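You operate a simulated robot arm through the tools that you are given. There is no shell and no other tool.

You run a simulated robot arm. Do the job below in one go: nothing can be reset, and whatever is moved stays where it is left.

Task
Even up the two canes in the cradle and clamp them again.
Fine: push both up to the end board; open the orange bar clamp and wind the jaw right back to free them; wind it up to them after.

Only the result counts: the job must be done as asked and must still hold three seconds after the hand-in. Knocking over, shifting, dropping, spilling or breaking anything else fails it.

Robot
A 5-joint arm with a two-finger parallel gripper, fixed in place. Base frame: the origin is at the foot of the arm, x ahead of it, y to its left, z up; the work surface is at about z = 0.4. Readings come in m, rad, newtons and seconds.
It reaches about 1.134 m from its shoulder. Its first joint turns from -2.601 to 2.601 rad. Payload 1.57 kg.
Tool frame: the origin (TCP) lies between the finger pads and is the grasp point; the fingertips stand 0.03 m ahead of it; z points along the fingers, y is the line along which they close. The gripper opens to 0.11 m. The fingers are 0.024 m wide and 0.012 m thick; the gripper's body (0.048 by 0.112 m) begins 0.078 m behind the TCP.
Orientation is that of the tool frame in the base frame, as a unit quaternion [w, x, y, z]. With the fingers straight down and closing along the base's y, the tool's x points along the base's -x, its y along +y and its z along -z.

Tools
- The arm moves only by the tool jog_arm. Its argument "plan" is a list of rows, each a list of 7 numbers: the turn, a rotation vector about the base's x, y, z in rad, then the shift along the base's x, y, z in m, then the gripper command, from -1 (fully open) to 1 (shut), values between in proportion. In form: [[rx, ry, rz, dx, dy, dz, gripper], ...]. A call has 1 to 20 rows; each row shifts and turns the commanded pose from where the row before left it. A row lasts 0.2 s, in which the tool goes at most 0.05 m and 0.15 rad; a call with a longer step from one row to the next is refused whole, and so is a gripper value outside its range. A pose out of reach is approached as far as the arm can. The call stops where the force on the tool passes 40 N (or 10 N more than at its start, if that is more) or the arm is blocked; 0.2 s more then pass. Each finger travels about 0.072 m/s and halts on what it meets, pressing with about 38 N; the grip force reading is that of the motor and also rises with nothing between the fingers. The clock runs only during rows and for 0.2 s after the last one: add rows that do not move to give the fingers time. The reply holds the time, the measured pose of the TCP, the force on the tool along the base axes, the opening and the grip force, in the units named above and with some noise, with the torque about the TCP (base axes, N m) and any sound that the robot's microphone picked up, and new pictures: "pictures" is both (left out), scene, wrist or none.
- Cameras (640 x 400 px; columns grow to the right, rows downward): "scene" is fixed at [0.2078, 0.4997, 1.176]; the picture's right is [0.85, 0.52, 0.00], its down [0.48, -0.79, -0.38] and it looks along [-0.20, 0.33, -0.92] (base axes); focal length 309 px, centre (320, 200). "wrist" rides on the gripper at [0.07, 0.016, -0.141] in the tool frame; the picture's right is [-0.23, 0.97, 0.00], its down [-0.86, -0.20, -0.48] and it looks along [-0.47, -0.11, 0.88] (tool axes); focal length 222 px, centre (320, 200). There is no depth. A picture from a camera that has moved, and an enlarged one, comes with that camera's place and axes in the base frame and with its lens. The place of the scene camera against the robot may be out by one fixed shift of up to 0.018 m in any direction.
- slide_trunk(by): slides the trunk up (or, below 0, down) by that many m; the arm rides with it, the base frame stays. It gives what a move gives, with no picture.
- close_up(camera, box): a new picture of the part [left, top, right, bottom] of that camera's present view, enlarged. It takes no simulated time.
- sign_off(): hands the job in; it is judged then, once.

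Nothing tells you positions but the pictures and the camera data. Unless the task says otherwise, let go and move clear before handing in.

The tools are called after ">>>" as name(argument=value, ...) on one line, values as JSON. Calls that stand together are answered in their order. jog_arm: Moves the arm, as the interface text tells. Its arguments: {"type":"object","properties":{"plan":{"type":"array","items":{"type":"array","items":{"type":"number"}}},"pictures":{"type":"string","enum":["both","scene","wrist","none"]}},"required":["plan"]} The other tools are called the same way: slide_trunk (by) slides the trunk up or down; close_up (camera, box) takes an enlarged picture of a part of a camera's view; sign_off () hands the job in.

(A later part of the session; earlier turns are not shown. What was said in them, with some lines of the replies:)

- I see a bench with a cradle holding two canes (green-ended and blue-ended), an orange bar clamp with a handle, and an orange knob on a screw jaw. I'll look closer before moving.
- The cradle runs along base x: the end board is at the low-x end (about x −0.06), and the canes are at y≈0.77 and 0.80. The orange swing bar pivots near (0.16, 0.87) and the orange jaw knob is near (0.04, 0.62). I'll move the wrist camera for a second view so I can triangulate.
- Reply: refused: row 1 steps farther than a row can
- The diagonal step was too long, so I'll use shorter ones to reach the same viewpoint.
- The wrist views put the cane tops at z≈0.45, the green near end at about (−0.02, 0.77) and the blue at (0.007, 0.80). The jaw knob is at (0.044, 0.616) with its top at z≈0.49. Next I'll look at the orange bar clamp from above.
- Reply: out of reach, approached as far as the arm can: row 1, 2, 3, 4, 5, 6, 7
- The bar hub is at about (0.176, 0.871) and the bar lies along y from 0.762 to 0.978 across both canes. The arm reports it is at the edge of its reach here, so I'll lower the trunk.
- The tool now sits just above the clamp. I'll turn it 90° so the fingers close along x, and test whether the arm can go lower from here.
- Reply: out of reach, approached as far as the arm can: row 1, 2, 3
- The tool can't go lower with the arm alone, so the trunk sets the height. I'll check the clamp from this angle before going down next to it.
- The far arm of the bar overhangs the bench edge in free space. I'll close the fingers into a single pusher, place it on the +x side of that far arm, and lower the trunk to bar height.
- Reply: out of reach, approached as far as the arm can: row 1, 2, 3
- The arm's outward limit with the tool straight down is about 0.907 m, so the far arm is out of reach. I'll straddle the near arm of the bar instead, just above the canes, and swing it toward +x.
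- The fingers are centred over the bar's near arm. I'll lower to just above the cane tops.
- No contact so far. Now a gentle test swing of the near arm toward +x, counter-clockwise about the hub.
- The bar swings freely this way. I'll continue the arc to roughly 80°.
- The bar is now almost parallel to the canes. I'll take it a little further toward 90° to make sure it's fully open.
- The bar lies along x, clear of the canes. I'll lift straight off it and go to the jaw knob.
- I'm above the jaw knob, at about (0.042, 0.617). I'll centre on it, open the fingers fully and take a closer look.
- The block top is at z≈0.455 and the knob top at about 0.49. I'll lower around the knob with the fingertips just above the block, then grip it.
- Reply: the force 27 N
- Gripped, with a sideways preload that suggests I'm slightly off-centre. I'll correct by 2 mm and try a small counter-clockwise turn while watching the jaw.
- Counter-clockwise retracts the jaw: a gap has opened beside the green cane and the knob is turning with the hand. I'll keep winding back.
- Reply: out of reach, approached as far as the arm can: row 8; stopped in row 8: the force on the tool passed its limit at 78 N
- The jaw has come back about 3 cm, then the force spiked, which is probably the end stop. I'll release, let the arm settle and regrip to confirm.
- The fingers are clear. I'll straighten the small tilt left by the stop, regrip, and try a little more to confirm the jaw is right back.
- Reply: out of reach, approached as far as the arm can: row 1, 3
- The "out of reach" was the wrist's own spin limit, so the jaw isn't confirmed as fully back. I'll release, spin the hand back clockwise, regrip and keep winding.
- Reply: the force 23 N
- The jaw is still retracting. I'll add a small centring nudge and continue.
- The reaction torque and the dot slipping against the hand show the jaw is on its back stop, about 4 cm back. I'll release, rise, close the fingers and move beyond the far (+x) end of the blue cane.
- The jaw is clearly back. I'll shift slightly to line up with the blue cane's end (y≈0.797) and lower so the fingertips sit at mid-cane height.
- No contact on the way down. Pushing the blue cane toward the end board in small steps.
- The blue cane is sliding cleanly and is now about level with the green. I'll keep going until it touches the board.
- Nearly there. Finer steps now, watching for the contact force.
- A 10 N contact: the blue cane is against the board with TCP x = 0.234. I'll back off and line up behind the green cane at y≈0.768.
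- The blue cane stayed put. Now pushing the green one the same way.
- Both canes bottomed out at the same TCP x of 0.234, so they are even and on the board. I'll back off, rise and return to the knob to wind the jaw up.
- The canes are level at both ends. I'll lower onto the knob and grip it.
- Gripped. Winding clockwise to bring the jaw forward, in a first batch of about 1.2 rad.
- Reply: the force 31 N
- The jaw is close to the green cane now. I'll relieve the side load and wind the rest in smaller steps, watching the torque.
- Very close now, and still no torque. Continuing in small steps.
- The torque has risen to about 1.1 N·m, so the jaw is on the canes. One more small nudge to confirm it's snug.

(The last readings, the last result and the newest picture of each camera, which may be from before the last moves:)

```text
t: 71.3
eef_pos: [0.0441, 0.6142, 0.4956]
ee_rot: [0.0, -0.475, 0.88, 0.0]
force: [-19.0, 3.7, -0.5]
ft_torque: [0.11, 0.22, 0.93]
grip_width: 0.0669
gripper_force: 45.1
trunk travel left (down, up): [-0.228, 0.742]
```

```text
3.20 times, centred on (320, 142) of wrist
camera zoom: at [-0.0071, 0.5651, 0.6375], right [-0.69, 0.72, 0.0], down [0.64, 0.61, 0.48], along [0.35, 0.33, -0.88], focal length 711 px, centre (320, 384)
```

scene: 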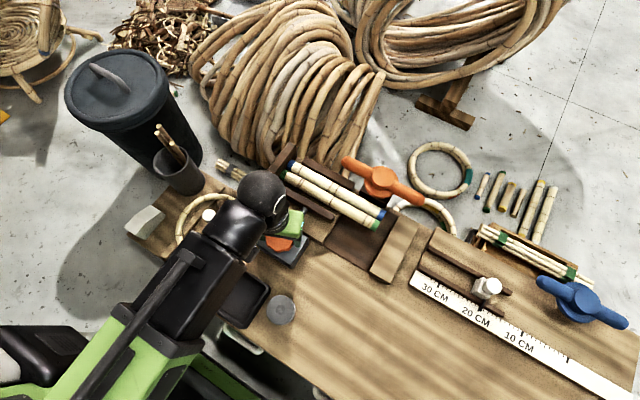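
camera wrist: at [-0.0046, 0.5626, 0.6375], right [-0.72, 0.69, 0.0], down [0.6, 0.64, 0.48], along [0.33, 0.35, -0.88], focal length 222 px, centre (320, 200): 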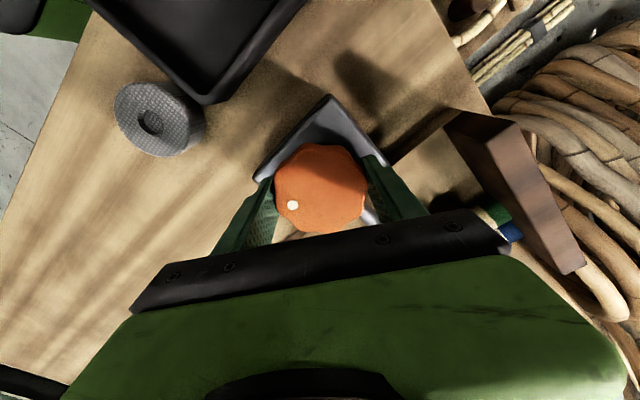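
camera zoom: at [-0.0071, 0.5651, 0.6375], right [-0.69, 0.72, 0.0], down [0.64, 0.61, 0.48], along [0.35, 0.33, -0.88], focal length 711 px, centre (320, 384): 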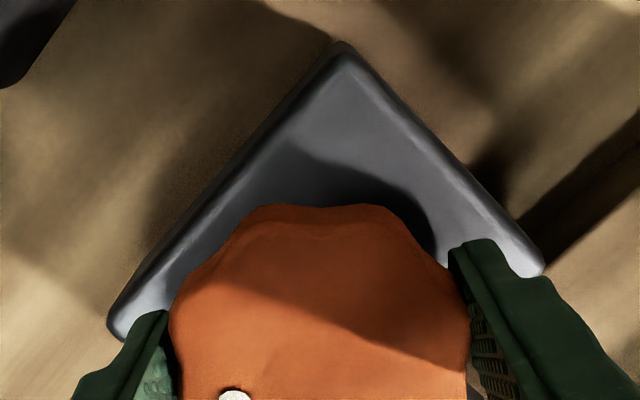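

The torque has levelled off and the jaw is back where it was originally clamped. I'll release, rise, check that it holds, and head for the bar clamp.

>>> jog_arm(plan=[[0, 0, 0, 0, 0, 0, -0.8], [0, 0, 0, 0, 0, 0, -0.8], [0, 0, 0, 0, 0, 0, -0.8]], pictures="none")

>>> slide_trunk(by=0.13)

>>> jog_arm(plan=[[0, 0, 0.144, 0.0132, 0.0171, 0, -0.3], [0, 0, 0.144, 0.0132, 0.0171, 0, -0.3], [0, 0, 0.144, 0.0132, 0.0171, 0, -0.3], [0, 0, 0.144, 0.0132, 0.0171, 0, -0.3], [0, 0, 0.144, 0.0132, 0.0171, 0, -0.3], [0, 0, 0.144, 0.0132, 0.0171, 0, -0.3], [0, 0, 0.144, 0.0132, 0.0171, 0, -0.3], [0, 0, 0.144, 0.0132, 0.0171, 0, -0.3], [0, 0, 0.144, 0.0132, 0.0171, 0, -0.3], [0, 0, 0.144, 0.0132, 0.0171, 0, -0.3], [0, 0, 0.144, 0.0132, 0.0171, 0, -0.3], [0, 0, 0.144, 0.0132, 0.0171, 0, -0.3], [0, 0, 0.144, 0.0132, 0.0171, 0, -0.3], [0, 0, 0.144, 0.0132, 0.0171, 0, -0.3], [0, 0, 0.12, 0.0132, 0.0171, 0, -0.3], [0, 0, 0, 0, 0, 0, -0.3]])

>>> close_up(camera="wrist", box=[200, 60, 520, 260])

>>> close_up(camera="scene", box=[230, 130, 420, 260])

```text
t: 72.2
eef_pos: [0.0452, 0.6141, 0.4943]
ee_rot: [0.0, -0.475, 0.88, 0.0]
force: [0.0, -0.7, 0.0]
ft_torque: [-0.01, -0.03, 0.01]
grip_width: 0.099
gripper_force: 0.1
trunk travel left (down, up): [-0.228, 0.742]
```

```text
t: 73.7
eef_pos: [0.0449, 0.6132, 0.6253]
ee_rot: [-0.001, -0.475, 0.88, 0.001]
force: [-0.3, -0.9, 0.7]
ft_torque: [0.02, 0.01, 0.01]
grip_width: 0.0992
gripper_force: 0.0
trunk travel left (down, up): [-0.358, 0.612]
```

```text
t: 77.1
eef_pos: [0.2438, 0.8699, 0.6259]
ee_rot: [0.0, 1.0, -0.007, 0.0]
force: [0.5, -0.1, 0.0]
ft_torque: [-0.01, -0.02, 0.02]
grip_width: 0.0716
gripper_force: 0.0
trunk travel left (down, up): [-0.358, 0.612]
camera wrist: at [0.3132, 0.8543, 0.7675], right [-0.24, -0.97, 0.0], down [-0.85, 0.21, 0.48], along [-0.46, 0.12, -0.88], focal length 222 px, centre (320, 200)
```

scene: 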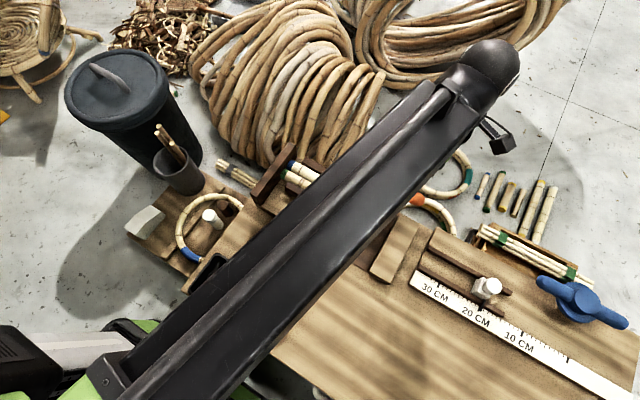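
wrist: 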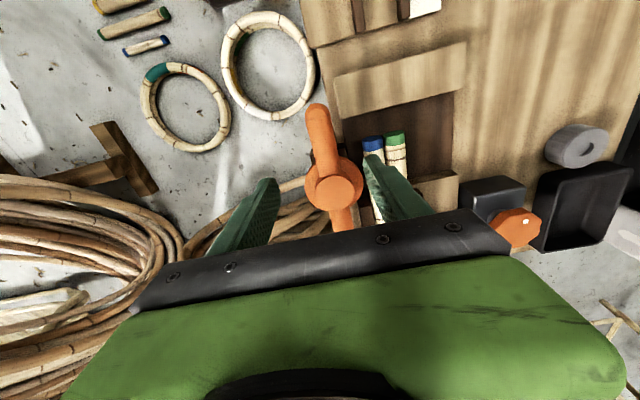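

```text
2.00 times, centred on (360, 160) of wrist
camera zoom: at [0.3132, 0.8543, 0.7675], right [-0.24, -0.97, 0.0], down [-0.85, 0.21, 0.48], along [-0.46, 0.12, -0.88], focal length 444 px, centre (240, 280)
```

zoom: 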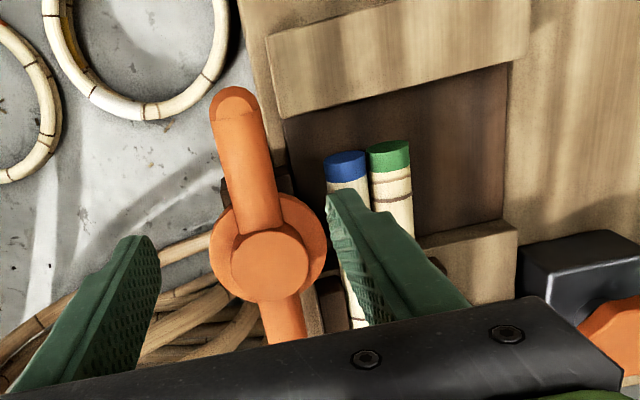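

```text
3.08 times, centred on (325, 195) of scene
camera zoom: at [0.2078, 0.4997, 1.176], right [0.85, 0.52, 0.0], down [0.48, -0.79, -0.38], along [-0.2, 0.33, -0.92], focal length 950 px, centre (305, 215)
```

zoom: 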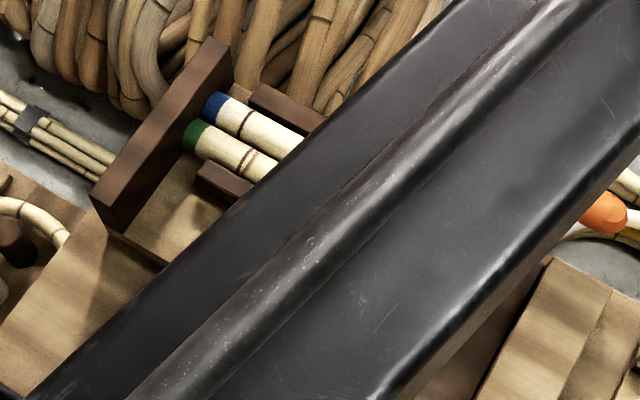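

The jaw held after release. The fingers straddle the bar's +x arm, so I'll lower around it and close to a loose cage.

>>> slide_trunk(by=-0.131)

>>> jog_arm(plan=[[0, 0, 0, 0, 0, 0, 0.2], [0, 0, 0, 0, 0, 0, 0.2], [0, 0, 0, 0, 0, 0, 0.2]], pictures="wrist")

```text
t: 78.7
eef_pos: [0.2441, 0.8709, 0.4943]
ee_rot: [-0.001, 1.0, -0.008, 0.0]
force: [0.3, -0.2, 0.0]
ft_torque: [0.04, 0.01, 0.0]
grip_width: 0.0715
gripper_force: 0.1
trunk travel left (down, up): [-0.227, 0.743]
```

```text
t: 79.5
eef_pos: [0.243, 0.8709, 0.4938]
ee_rot: [-0.001, 1.0, -0.009, -0.001]
force: [-0.2, 0.2, 0.4]
ft_torque: [0.0, -0.01, 0.02]
grip_width: 0.0439
gripper_force: 0.1
trunk travel left (down, up): [-0.227, 0.743]
camera wrist: at [0.313, 0.8541, 0.6366], right [-0.24, -0.97, 0.0], down [-0.85, 0.21, 0.48], along [-0.46, 0.12, -0.88], focal length 222 px, centre (320, 200)
```

wrist: 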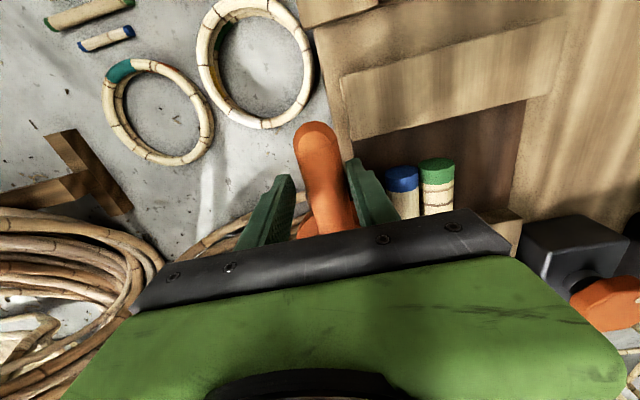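

Now swinging the bar back over the canes, clockwise about the hub, first half.

>>> jog_arm(plan=[[0, 0, -0.1, -0.0003, -0.0068, 0, 0.2], [0, 0, -0.1, -0.001, -0.0067, 0, 0.2], [0, 0, -0.1, -0.0017, -0.0066, 0, 0.2], [0, 0, -0.1, -0.0023, -0.0064, 0, 0.2], [0, 0, -0.1, -0.003, -0.0061, 0, 0.2], [0, 0, -0.1, -0.0036, -0.0058, 0, 0.2], [0, 0, -0.1, -0.0041, -0.0054, 0, 0.2], [0, 0, -0.1, -0.0046, -0.005, 0, 0.2], [0, 0, 0, 0, 0, 0, 0.2]], pictures="wrist")

```text
t: 81.5
eef_pos: [0.2229, 0.8225, 0.4933]
ee_rot: [0.0, 0.918, -0.397, 0.0]
force: [-0.5, -0.2, -0.3]
ft_torque: [0.01, -0.03, 0.02]
grip_width: 0.0438
gripper_force: 0.0
trunk travel left (down, up): [-0.227, 0.743]
camera wrist: at [0.2589, 0.7604, 0.6366], right [-0.87, -0.5, 0.0], down [-0.44, 0.76, 0.48], along [-0.24, 0.41, -0.88], focal length 222 px, centre (320, 200)
```

wrist: 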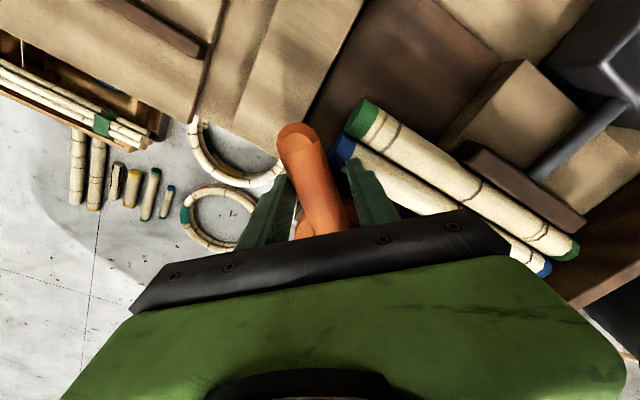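

>>> jog_arm(plan=[[0, 0, -0.1, -0.0051, -0.0045, 0, 0.2], [0, 0, -0.1, -0.0055, -0.004, 0, 0.2], [0, 0, -0.1, -0.0059, -0.0034, 0, 0.2], [0, 0, -0.1, -0.0062, -0.0028, 0, 0.2], [0, 0, -0.1, -0.0065, -0.0021, 0, 0.2], [0, 0, -0.1, -0.0066, -0.0015, 0, 0.2], [0, 0, -0.1, -0.0068, -0.0008, 0, 0.2], [0, 0, -0.054, -0.0044, -0.0002, 0, 0.2], [0, 0, 0, 0, 0, 0, 0.2]])

>>> close_up(camera="wrist", box=[180, 60, 500, 260])

```text
t: 83.5
eef_pos: [0.1755, 0.8024, 0.4955]
ee_rot: [0.0, 0.707, -0.707, 0.0]
force: [0.8, 0.5, -0.5]
ft_torque: [0.03, 0.01, -0.03]
grip_width: 0.044
gripper_force: 0.1
trunk travel left (down, up): [-0.227, 0.743]
camera wrist: at [0.1596, 0.7338, 0.6365], right [-0.97, 0.23, 0.0], down [0.2, 0.86, 0.48], along [0.11, 0.47, -0.88], focal length 222 px, centre (320, 200)
```

scene: 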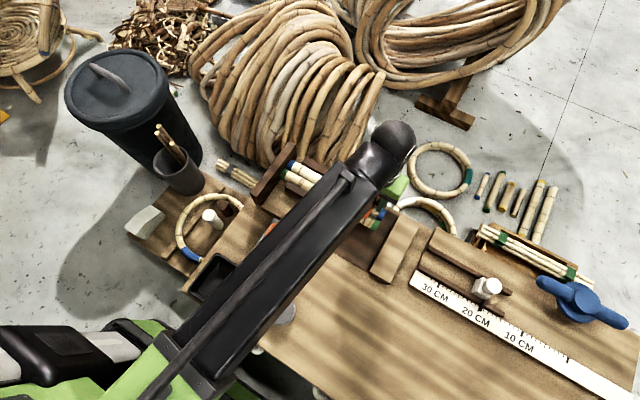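
wrist: 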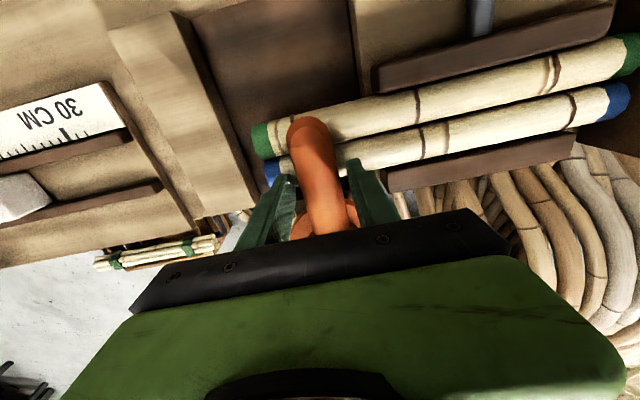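

```text
2.00 times, centred on (340, 160) of wrist
camera zoom: at [0.1596, 0.7338, 0.6365], right [-0.97, 0.23, 0.0], down [0.2, 0.86, 0.48], along [0.11, 0.47, -0.88], focal length 444 px, centre (280, 280)
```

zoom: 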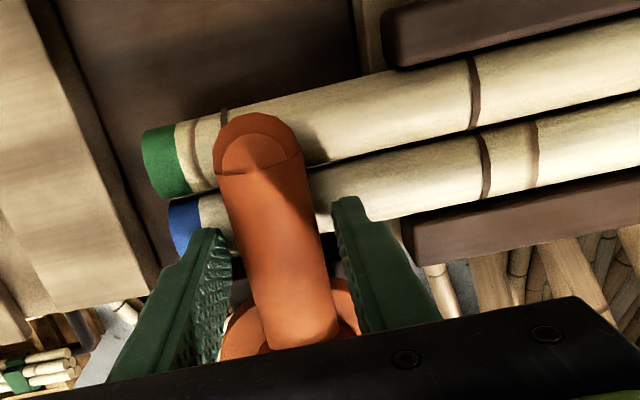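

The bar is over both canes but lags about 0.1 rad within the loose cage. I'll squeeze it to line it up with the hand at its original across-the-canes position.

>>> jog_arm(plan=[[0, 0, 0, 0, 0, 0, 0.4], [0, 0, 0, 0, 0, 0, 0.6], [0, 0, 0, 0, 0, 0, 0.6], [0, 0, 0, 0, 0, 0, 0.6]], pictures="wrist")

>>> close_up(camera="wrist", box=[180, 60, 500, 260])

```text
t: 84.5
eef_pos: [0.1755, 0.8021, 0.4941]
ee_rot: [-0.001, 0.708, -0.706, 0.0]
force: [-3.3, 0.7, -0.4]
ft_torque: [0.04, 0.05, 0.18]
grip_width: 0.0318
gripper_force: 39.9
trunk travel left (down, up): [-0.227, 0.743]
camera wrist: at [0.1595, 0.7338, 0.6365], right [-0.97, 0.23, 0.0], down [0.2, 0.86, 0.48], along [0.11, 0.47, -0.88], focal length 222 px, centre (320, 200)
```

wrist: 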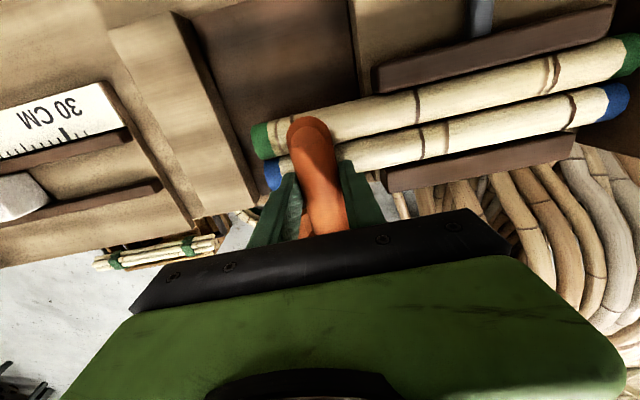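

```text
2.00 times, centred on (340, 160) of wrist
camera zoom: at [0.1595, 0.7338, 0.6365], right [-0.97, 0.23, 0.0], down [0.2, 0.86, 0.48], along [0.11, 0.47, -0.88], focal length 444 px, centre (280, 280)
```

zoom: 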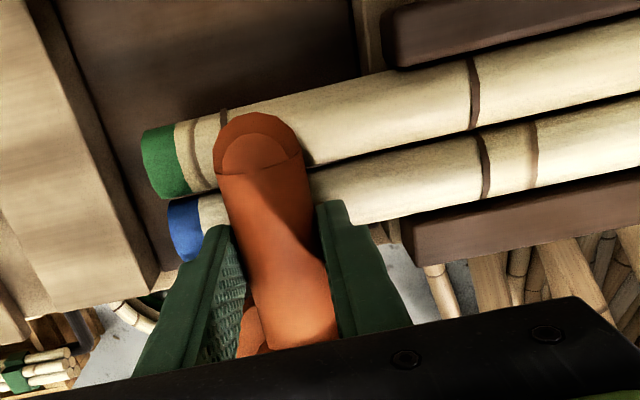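

The bar is gripped and lined up to within a degree or so. I'll gently ease it a little further to check whether it's at its closed stop.

>>> jog_arm(plan=[[0, 0, -0.03, -0.002, 0, 0, 0.6], [0, 0, -0.03, -0.002, 0, 0, 0.6], [0, 0, 0, 0, 0, 0, 0.6]], pictures="wrist")

>>> close_up(camera="wrist", box=[180, 60, 500, 260])

```text
t: 85.3
eef_pos: [0.1734, 0.8023, 0.4931]
ee_rot: [0.002, -0.685, 0.728, -0.001]
force: [21.3, 9.7, 4.3]
ft_torque: [-0.1, -0.59, 1.3]
grip_width: 0.0329
gripper_force: 41.2
trunk travel left (down, up): [-0.227, 0.743]
camera wrist: at [0.1537, 0.7349, 0.6364], right [-0.96, 0.29, 0.0], down [0.25, 0.84, 0.48], along [0.14, 0.46, -0.88], focal length 222 px, centre (320, 200)
```

wrist: 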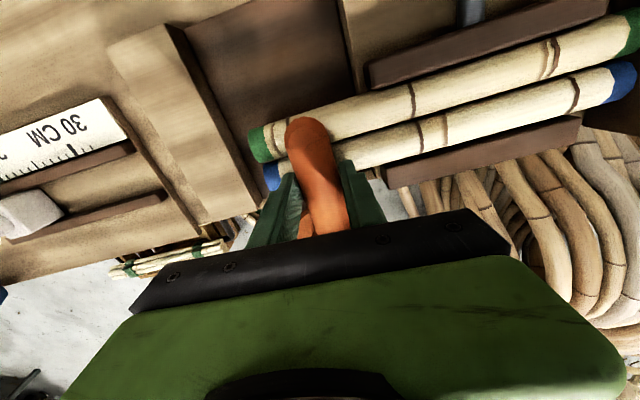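

```text
2.00 times, centred on (340, 160) of wrist
camera zoom: at [0.1537, 0.7349, 0.6364], right [-0.96, 0.29, 0.0], down [0.25, 0.84, 0.48], along [0.14, 0.46, -0.88], focal length 444 px, centre (280, 280)
```

zoom: 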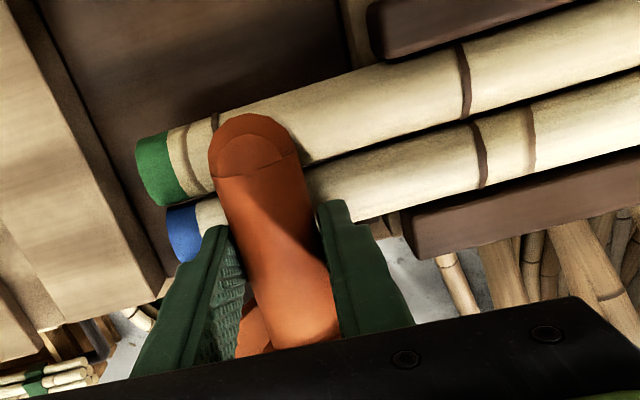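

The firm resistance (21 N, 1.3 N·m) shows the bar is on its closed stop. Releasing and lifting straight up.

>>> jog_arm(plan=[[0, 0, 0, 0, 0, 0, 0], [0, 0, 0, 0, 0, 0, -0.2], [0, 0, 0, 0, 0, 0, -0.2]], pictures="none")

>>> slide_trunk(by=0.2)

>>> jog_arm(plan=[[0, 0, 0, -0.04, -0.03, 0, -0.2], [0, 0, 0, -0.04, -0.03, 0, -0.2], [0, 0, 0, -0.04, -0.03, 0, -0.2], [0, 0, 0, -0.04, -0.03, 0, -0.2], [0, 0, 0, -0.04, -0.03, 0, -0.2], [0, 0, 0, -0.04, -0.03, 0, -0.2], [0, 0, 0, -0.04, -0.03, 0, -0.2], [0, 0, 0, 0, 0, 0, -0.2]])

>>> close_up(camera="scene", box=[230, 130, 420, 260])

```text
t: 86.1
eef_pos: [0.1716, 0.8033, 0.4946]
ee_rot: [-0.001, -0.686, 0.728, 0.0]
force: [0.7, 0.7, 0.6]
ft_torque: [0.04, 0.0, -0.04]
grip_width: 0.0659
gripper_force: 0.1
trunk travel left (down, up): [-0.227, 0.743]
```

```text
t: 88.3
eef_pos: [0.1712, 0.8036, 0.6933]
ee_rot: [0.0, -0.686, 0.727, 0.0]
force: [0.3, -0.1, -0.9]
ft_torque: [0.01, 0.0, -0.03]
grip_width: 0.0659
gripper_force: 0.0
trunk travel left (down, up): [-0.427, 0.543]
```

```text
t: 90.1
eef_pos: [-0.1092, 0.5937, 0.6932]
ee_rot: [0.0, -0.686, 0.727, -0.001]
force: [0.7, -0.1, -0.1]
ft_torque: [0.0, -0.02, -0.01]
grip_width: 0.066
gripper_force: 0.0
trunk travel left (down, up): [-0.427, 0.543]
camera wrist: at [-0.1293, 0.5252, 0.8365], right [-0.96, 0.28, 0.0], down [0.25, 0.84, 0.48], along [0.14, 0.46, -0.88], focal length 222 px, centre (320, 200)
```

scene: 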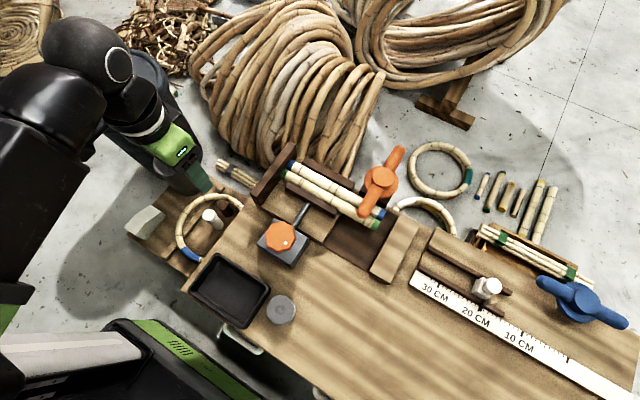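
wrist: 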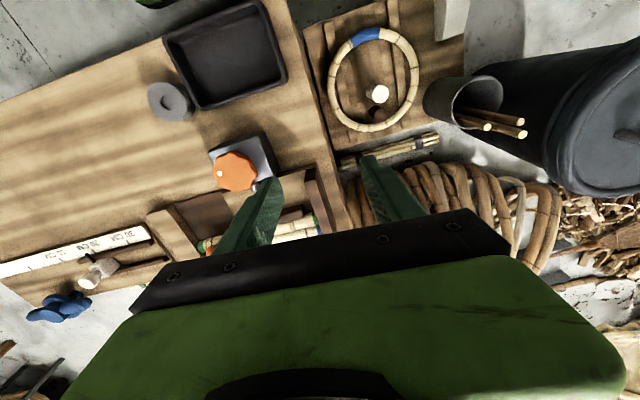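

```text
3.08 times, centred on (325, 195) of scene
camera zoom: at [0.2078, 0.4997, 1.176], right [0.85, 0.52, 0.0], down [0.48, -0.79, -0.38], along [-0.2, 0.33, -0.92], focal length 950 px, centre (305, 215)
```

zoom: 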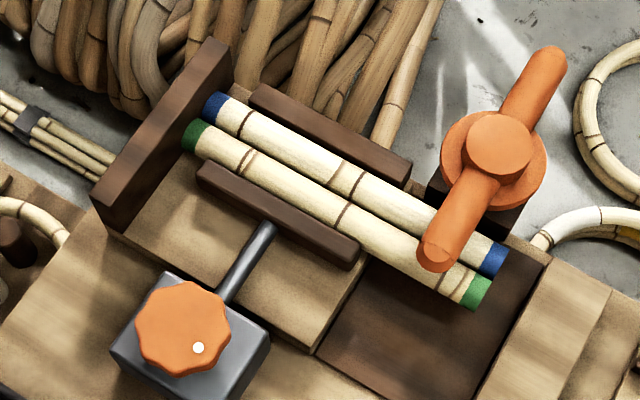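

The bar and jaw are back in their original clamped positions. One last close look at the canes against the end board before handing in.

>>> close_up(camera="scene", box=[230, 140, 330, 205])

>>> close_up(camera="scene", box=[320, 180, 420, 245])

```text
6.15 times, centred on (280, 172) of scene
camera zoom: at [0.2078, 0.4997, 1.176], right [0.85, 0.52, 0.0], down [0.48, -0.79, -0.38], along [-0.2, 0.33, -0.92], focal length 1901 px, centre (566, 369)
```

zoom: 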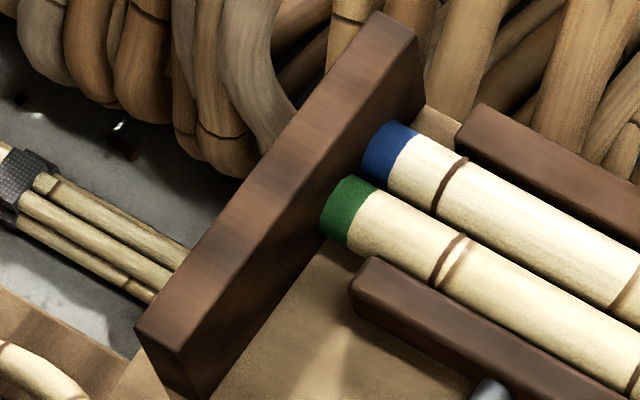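

```text
6.15 times, centred on (370, 212) of scene
camera zoom: at [0.2078, 0.4997, 1.176], right [0.85, 0.52, 0.0], down [0.48, -0.79, -0.38], along [-0.2, 0.33, -0.92], focal length 1901 px, centre (12, 123)
```

zoom: 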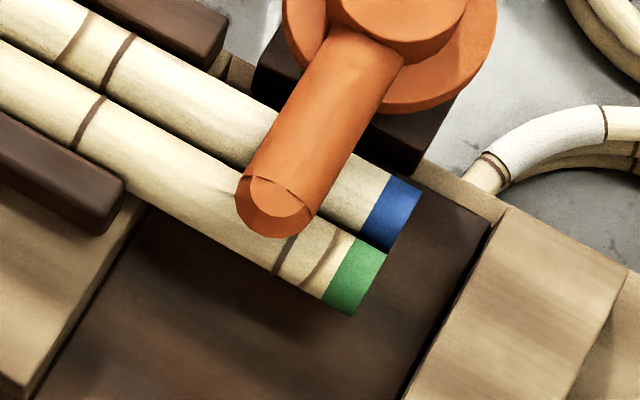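

Both canes are flush on the end board with their ends level. The jaw is snug, the bar is closed across both, and the arm is clear. Handing in.

>>> sign_off()

```text
The job is handed in.
```

The two canes are even and clamped again, and the job is handed in; I haven't seen the judging result.

- **Canes:** both are pushed up to the end board. Each one stopped against it at the same point, and their far ends are level.
- **Jaw:** I wound it right back to its stop to free the canes. Afterwards I wound it up until it was snug on them, back where it was at the start.
- **Bar clamp:** the orange bar is swung back across both canes and sits on its closed stop.

With the canes moved up, their far ends now overhang the gap before the light support block. They rest on the cradle floor instead. The arm let go and moved clear before hand-in, and the final pictures show nothing else disturbed.
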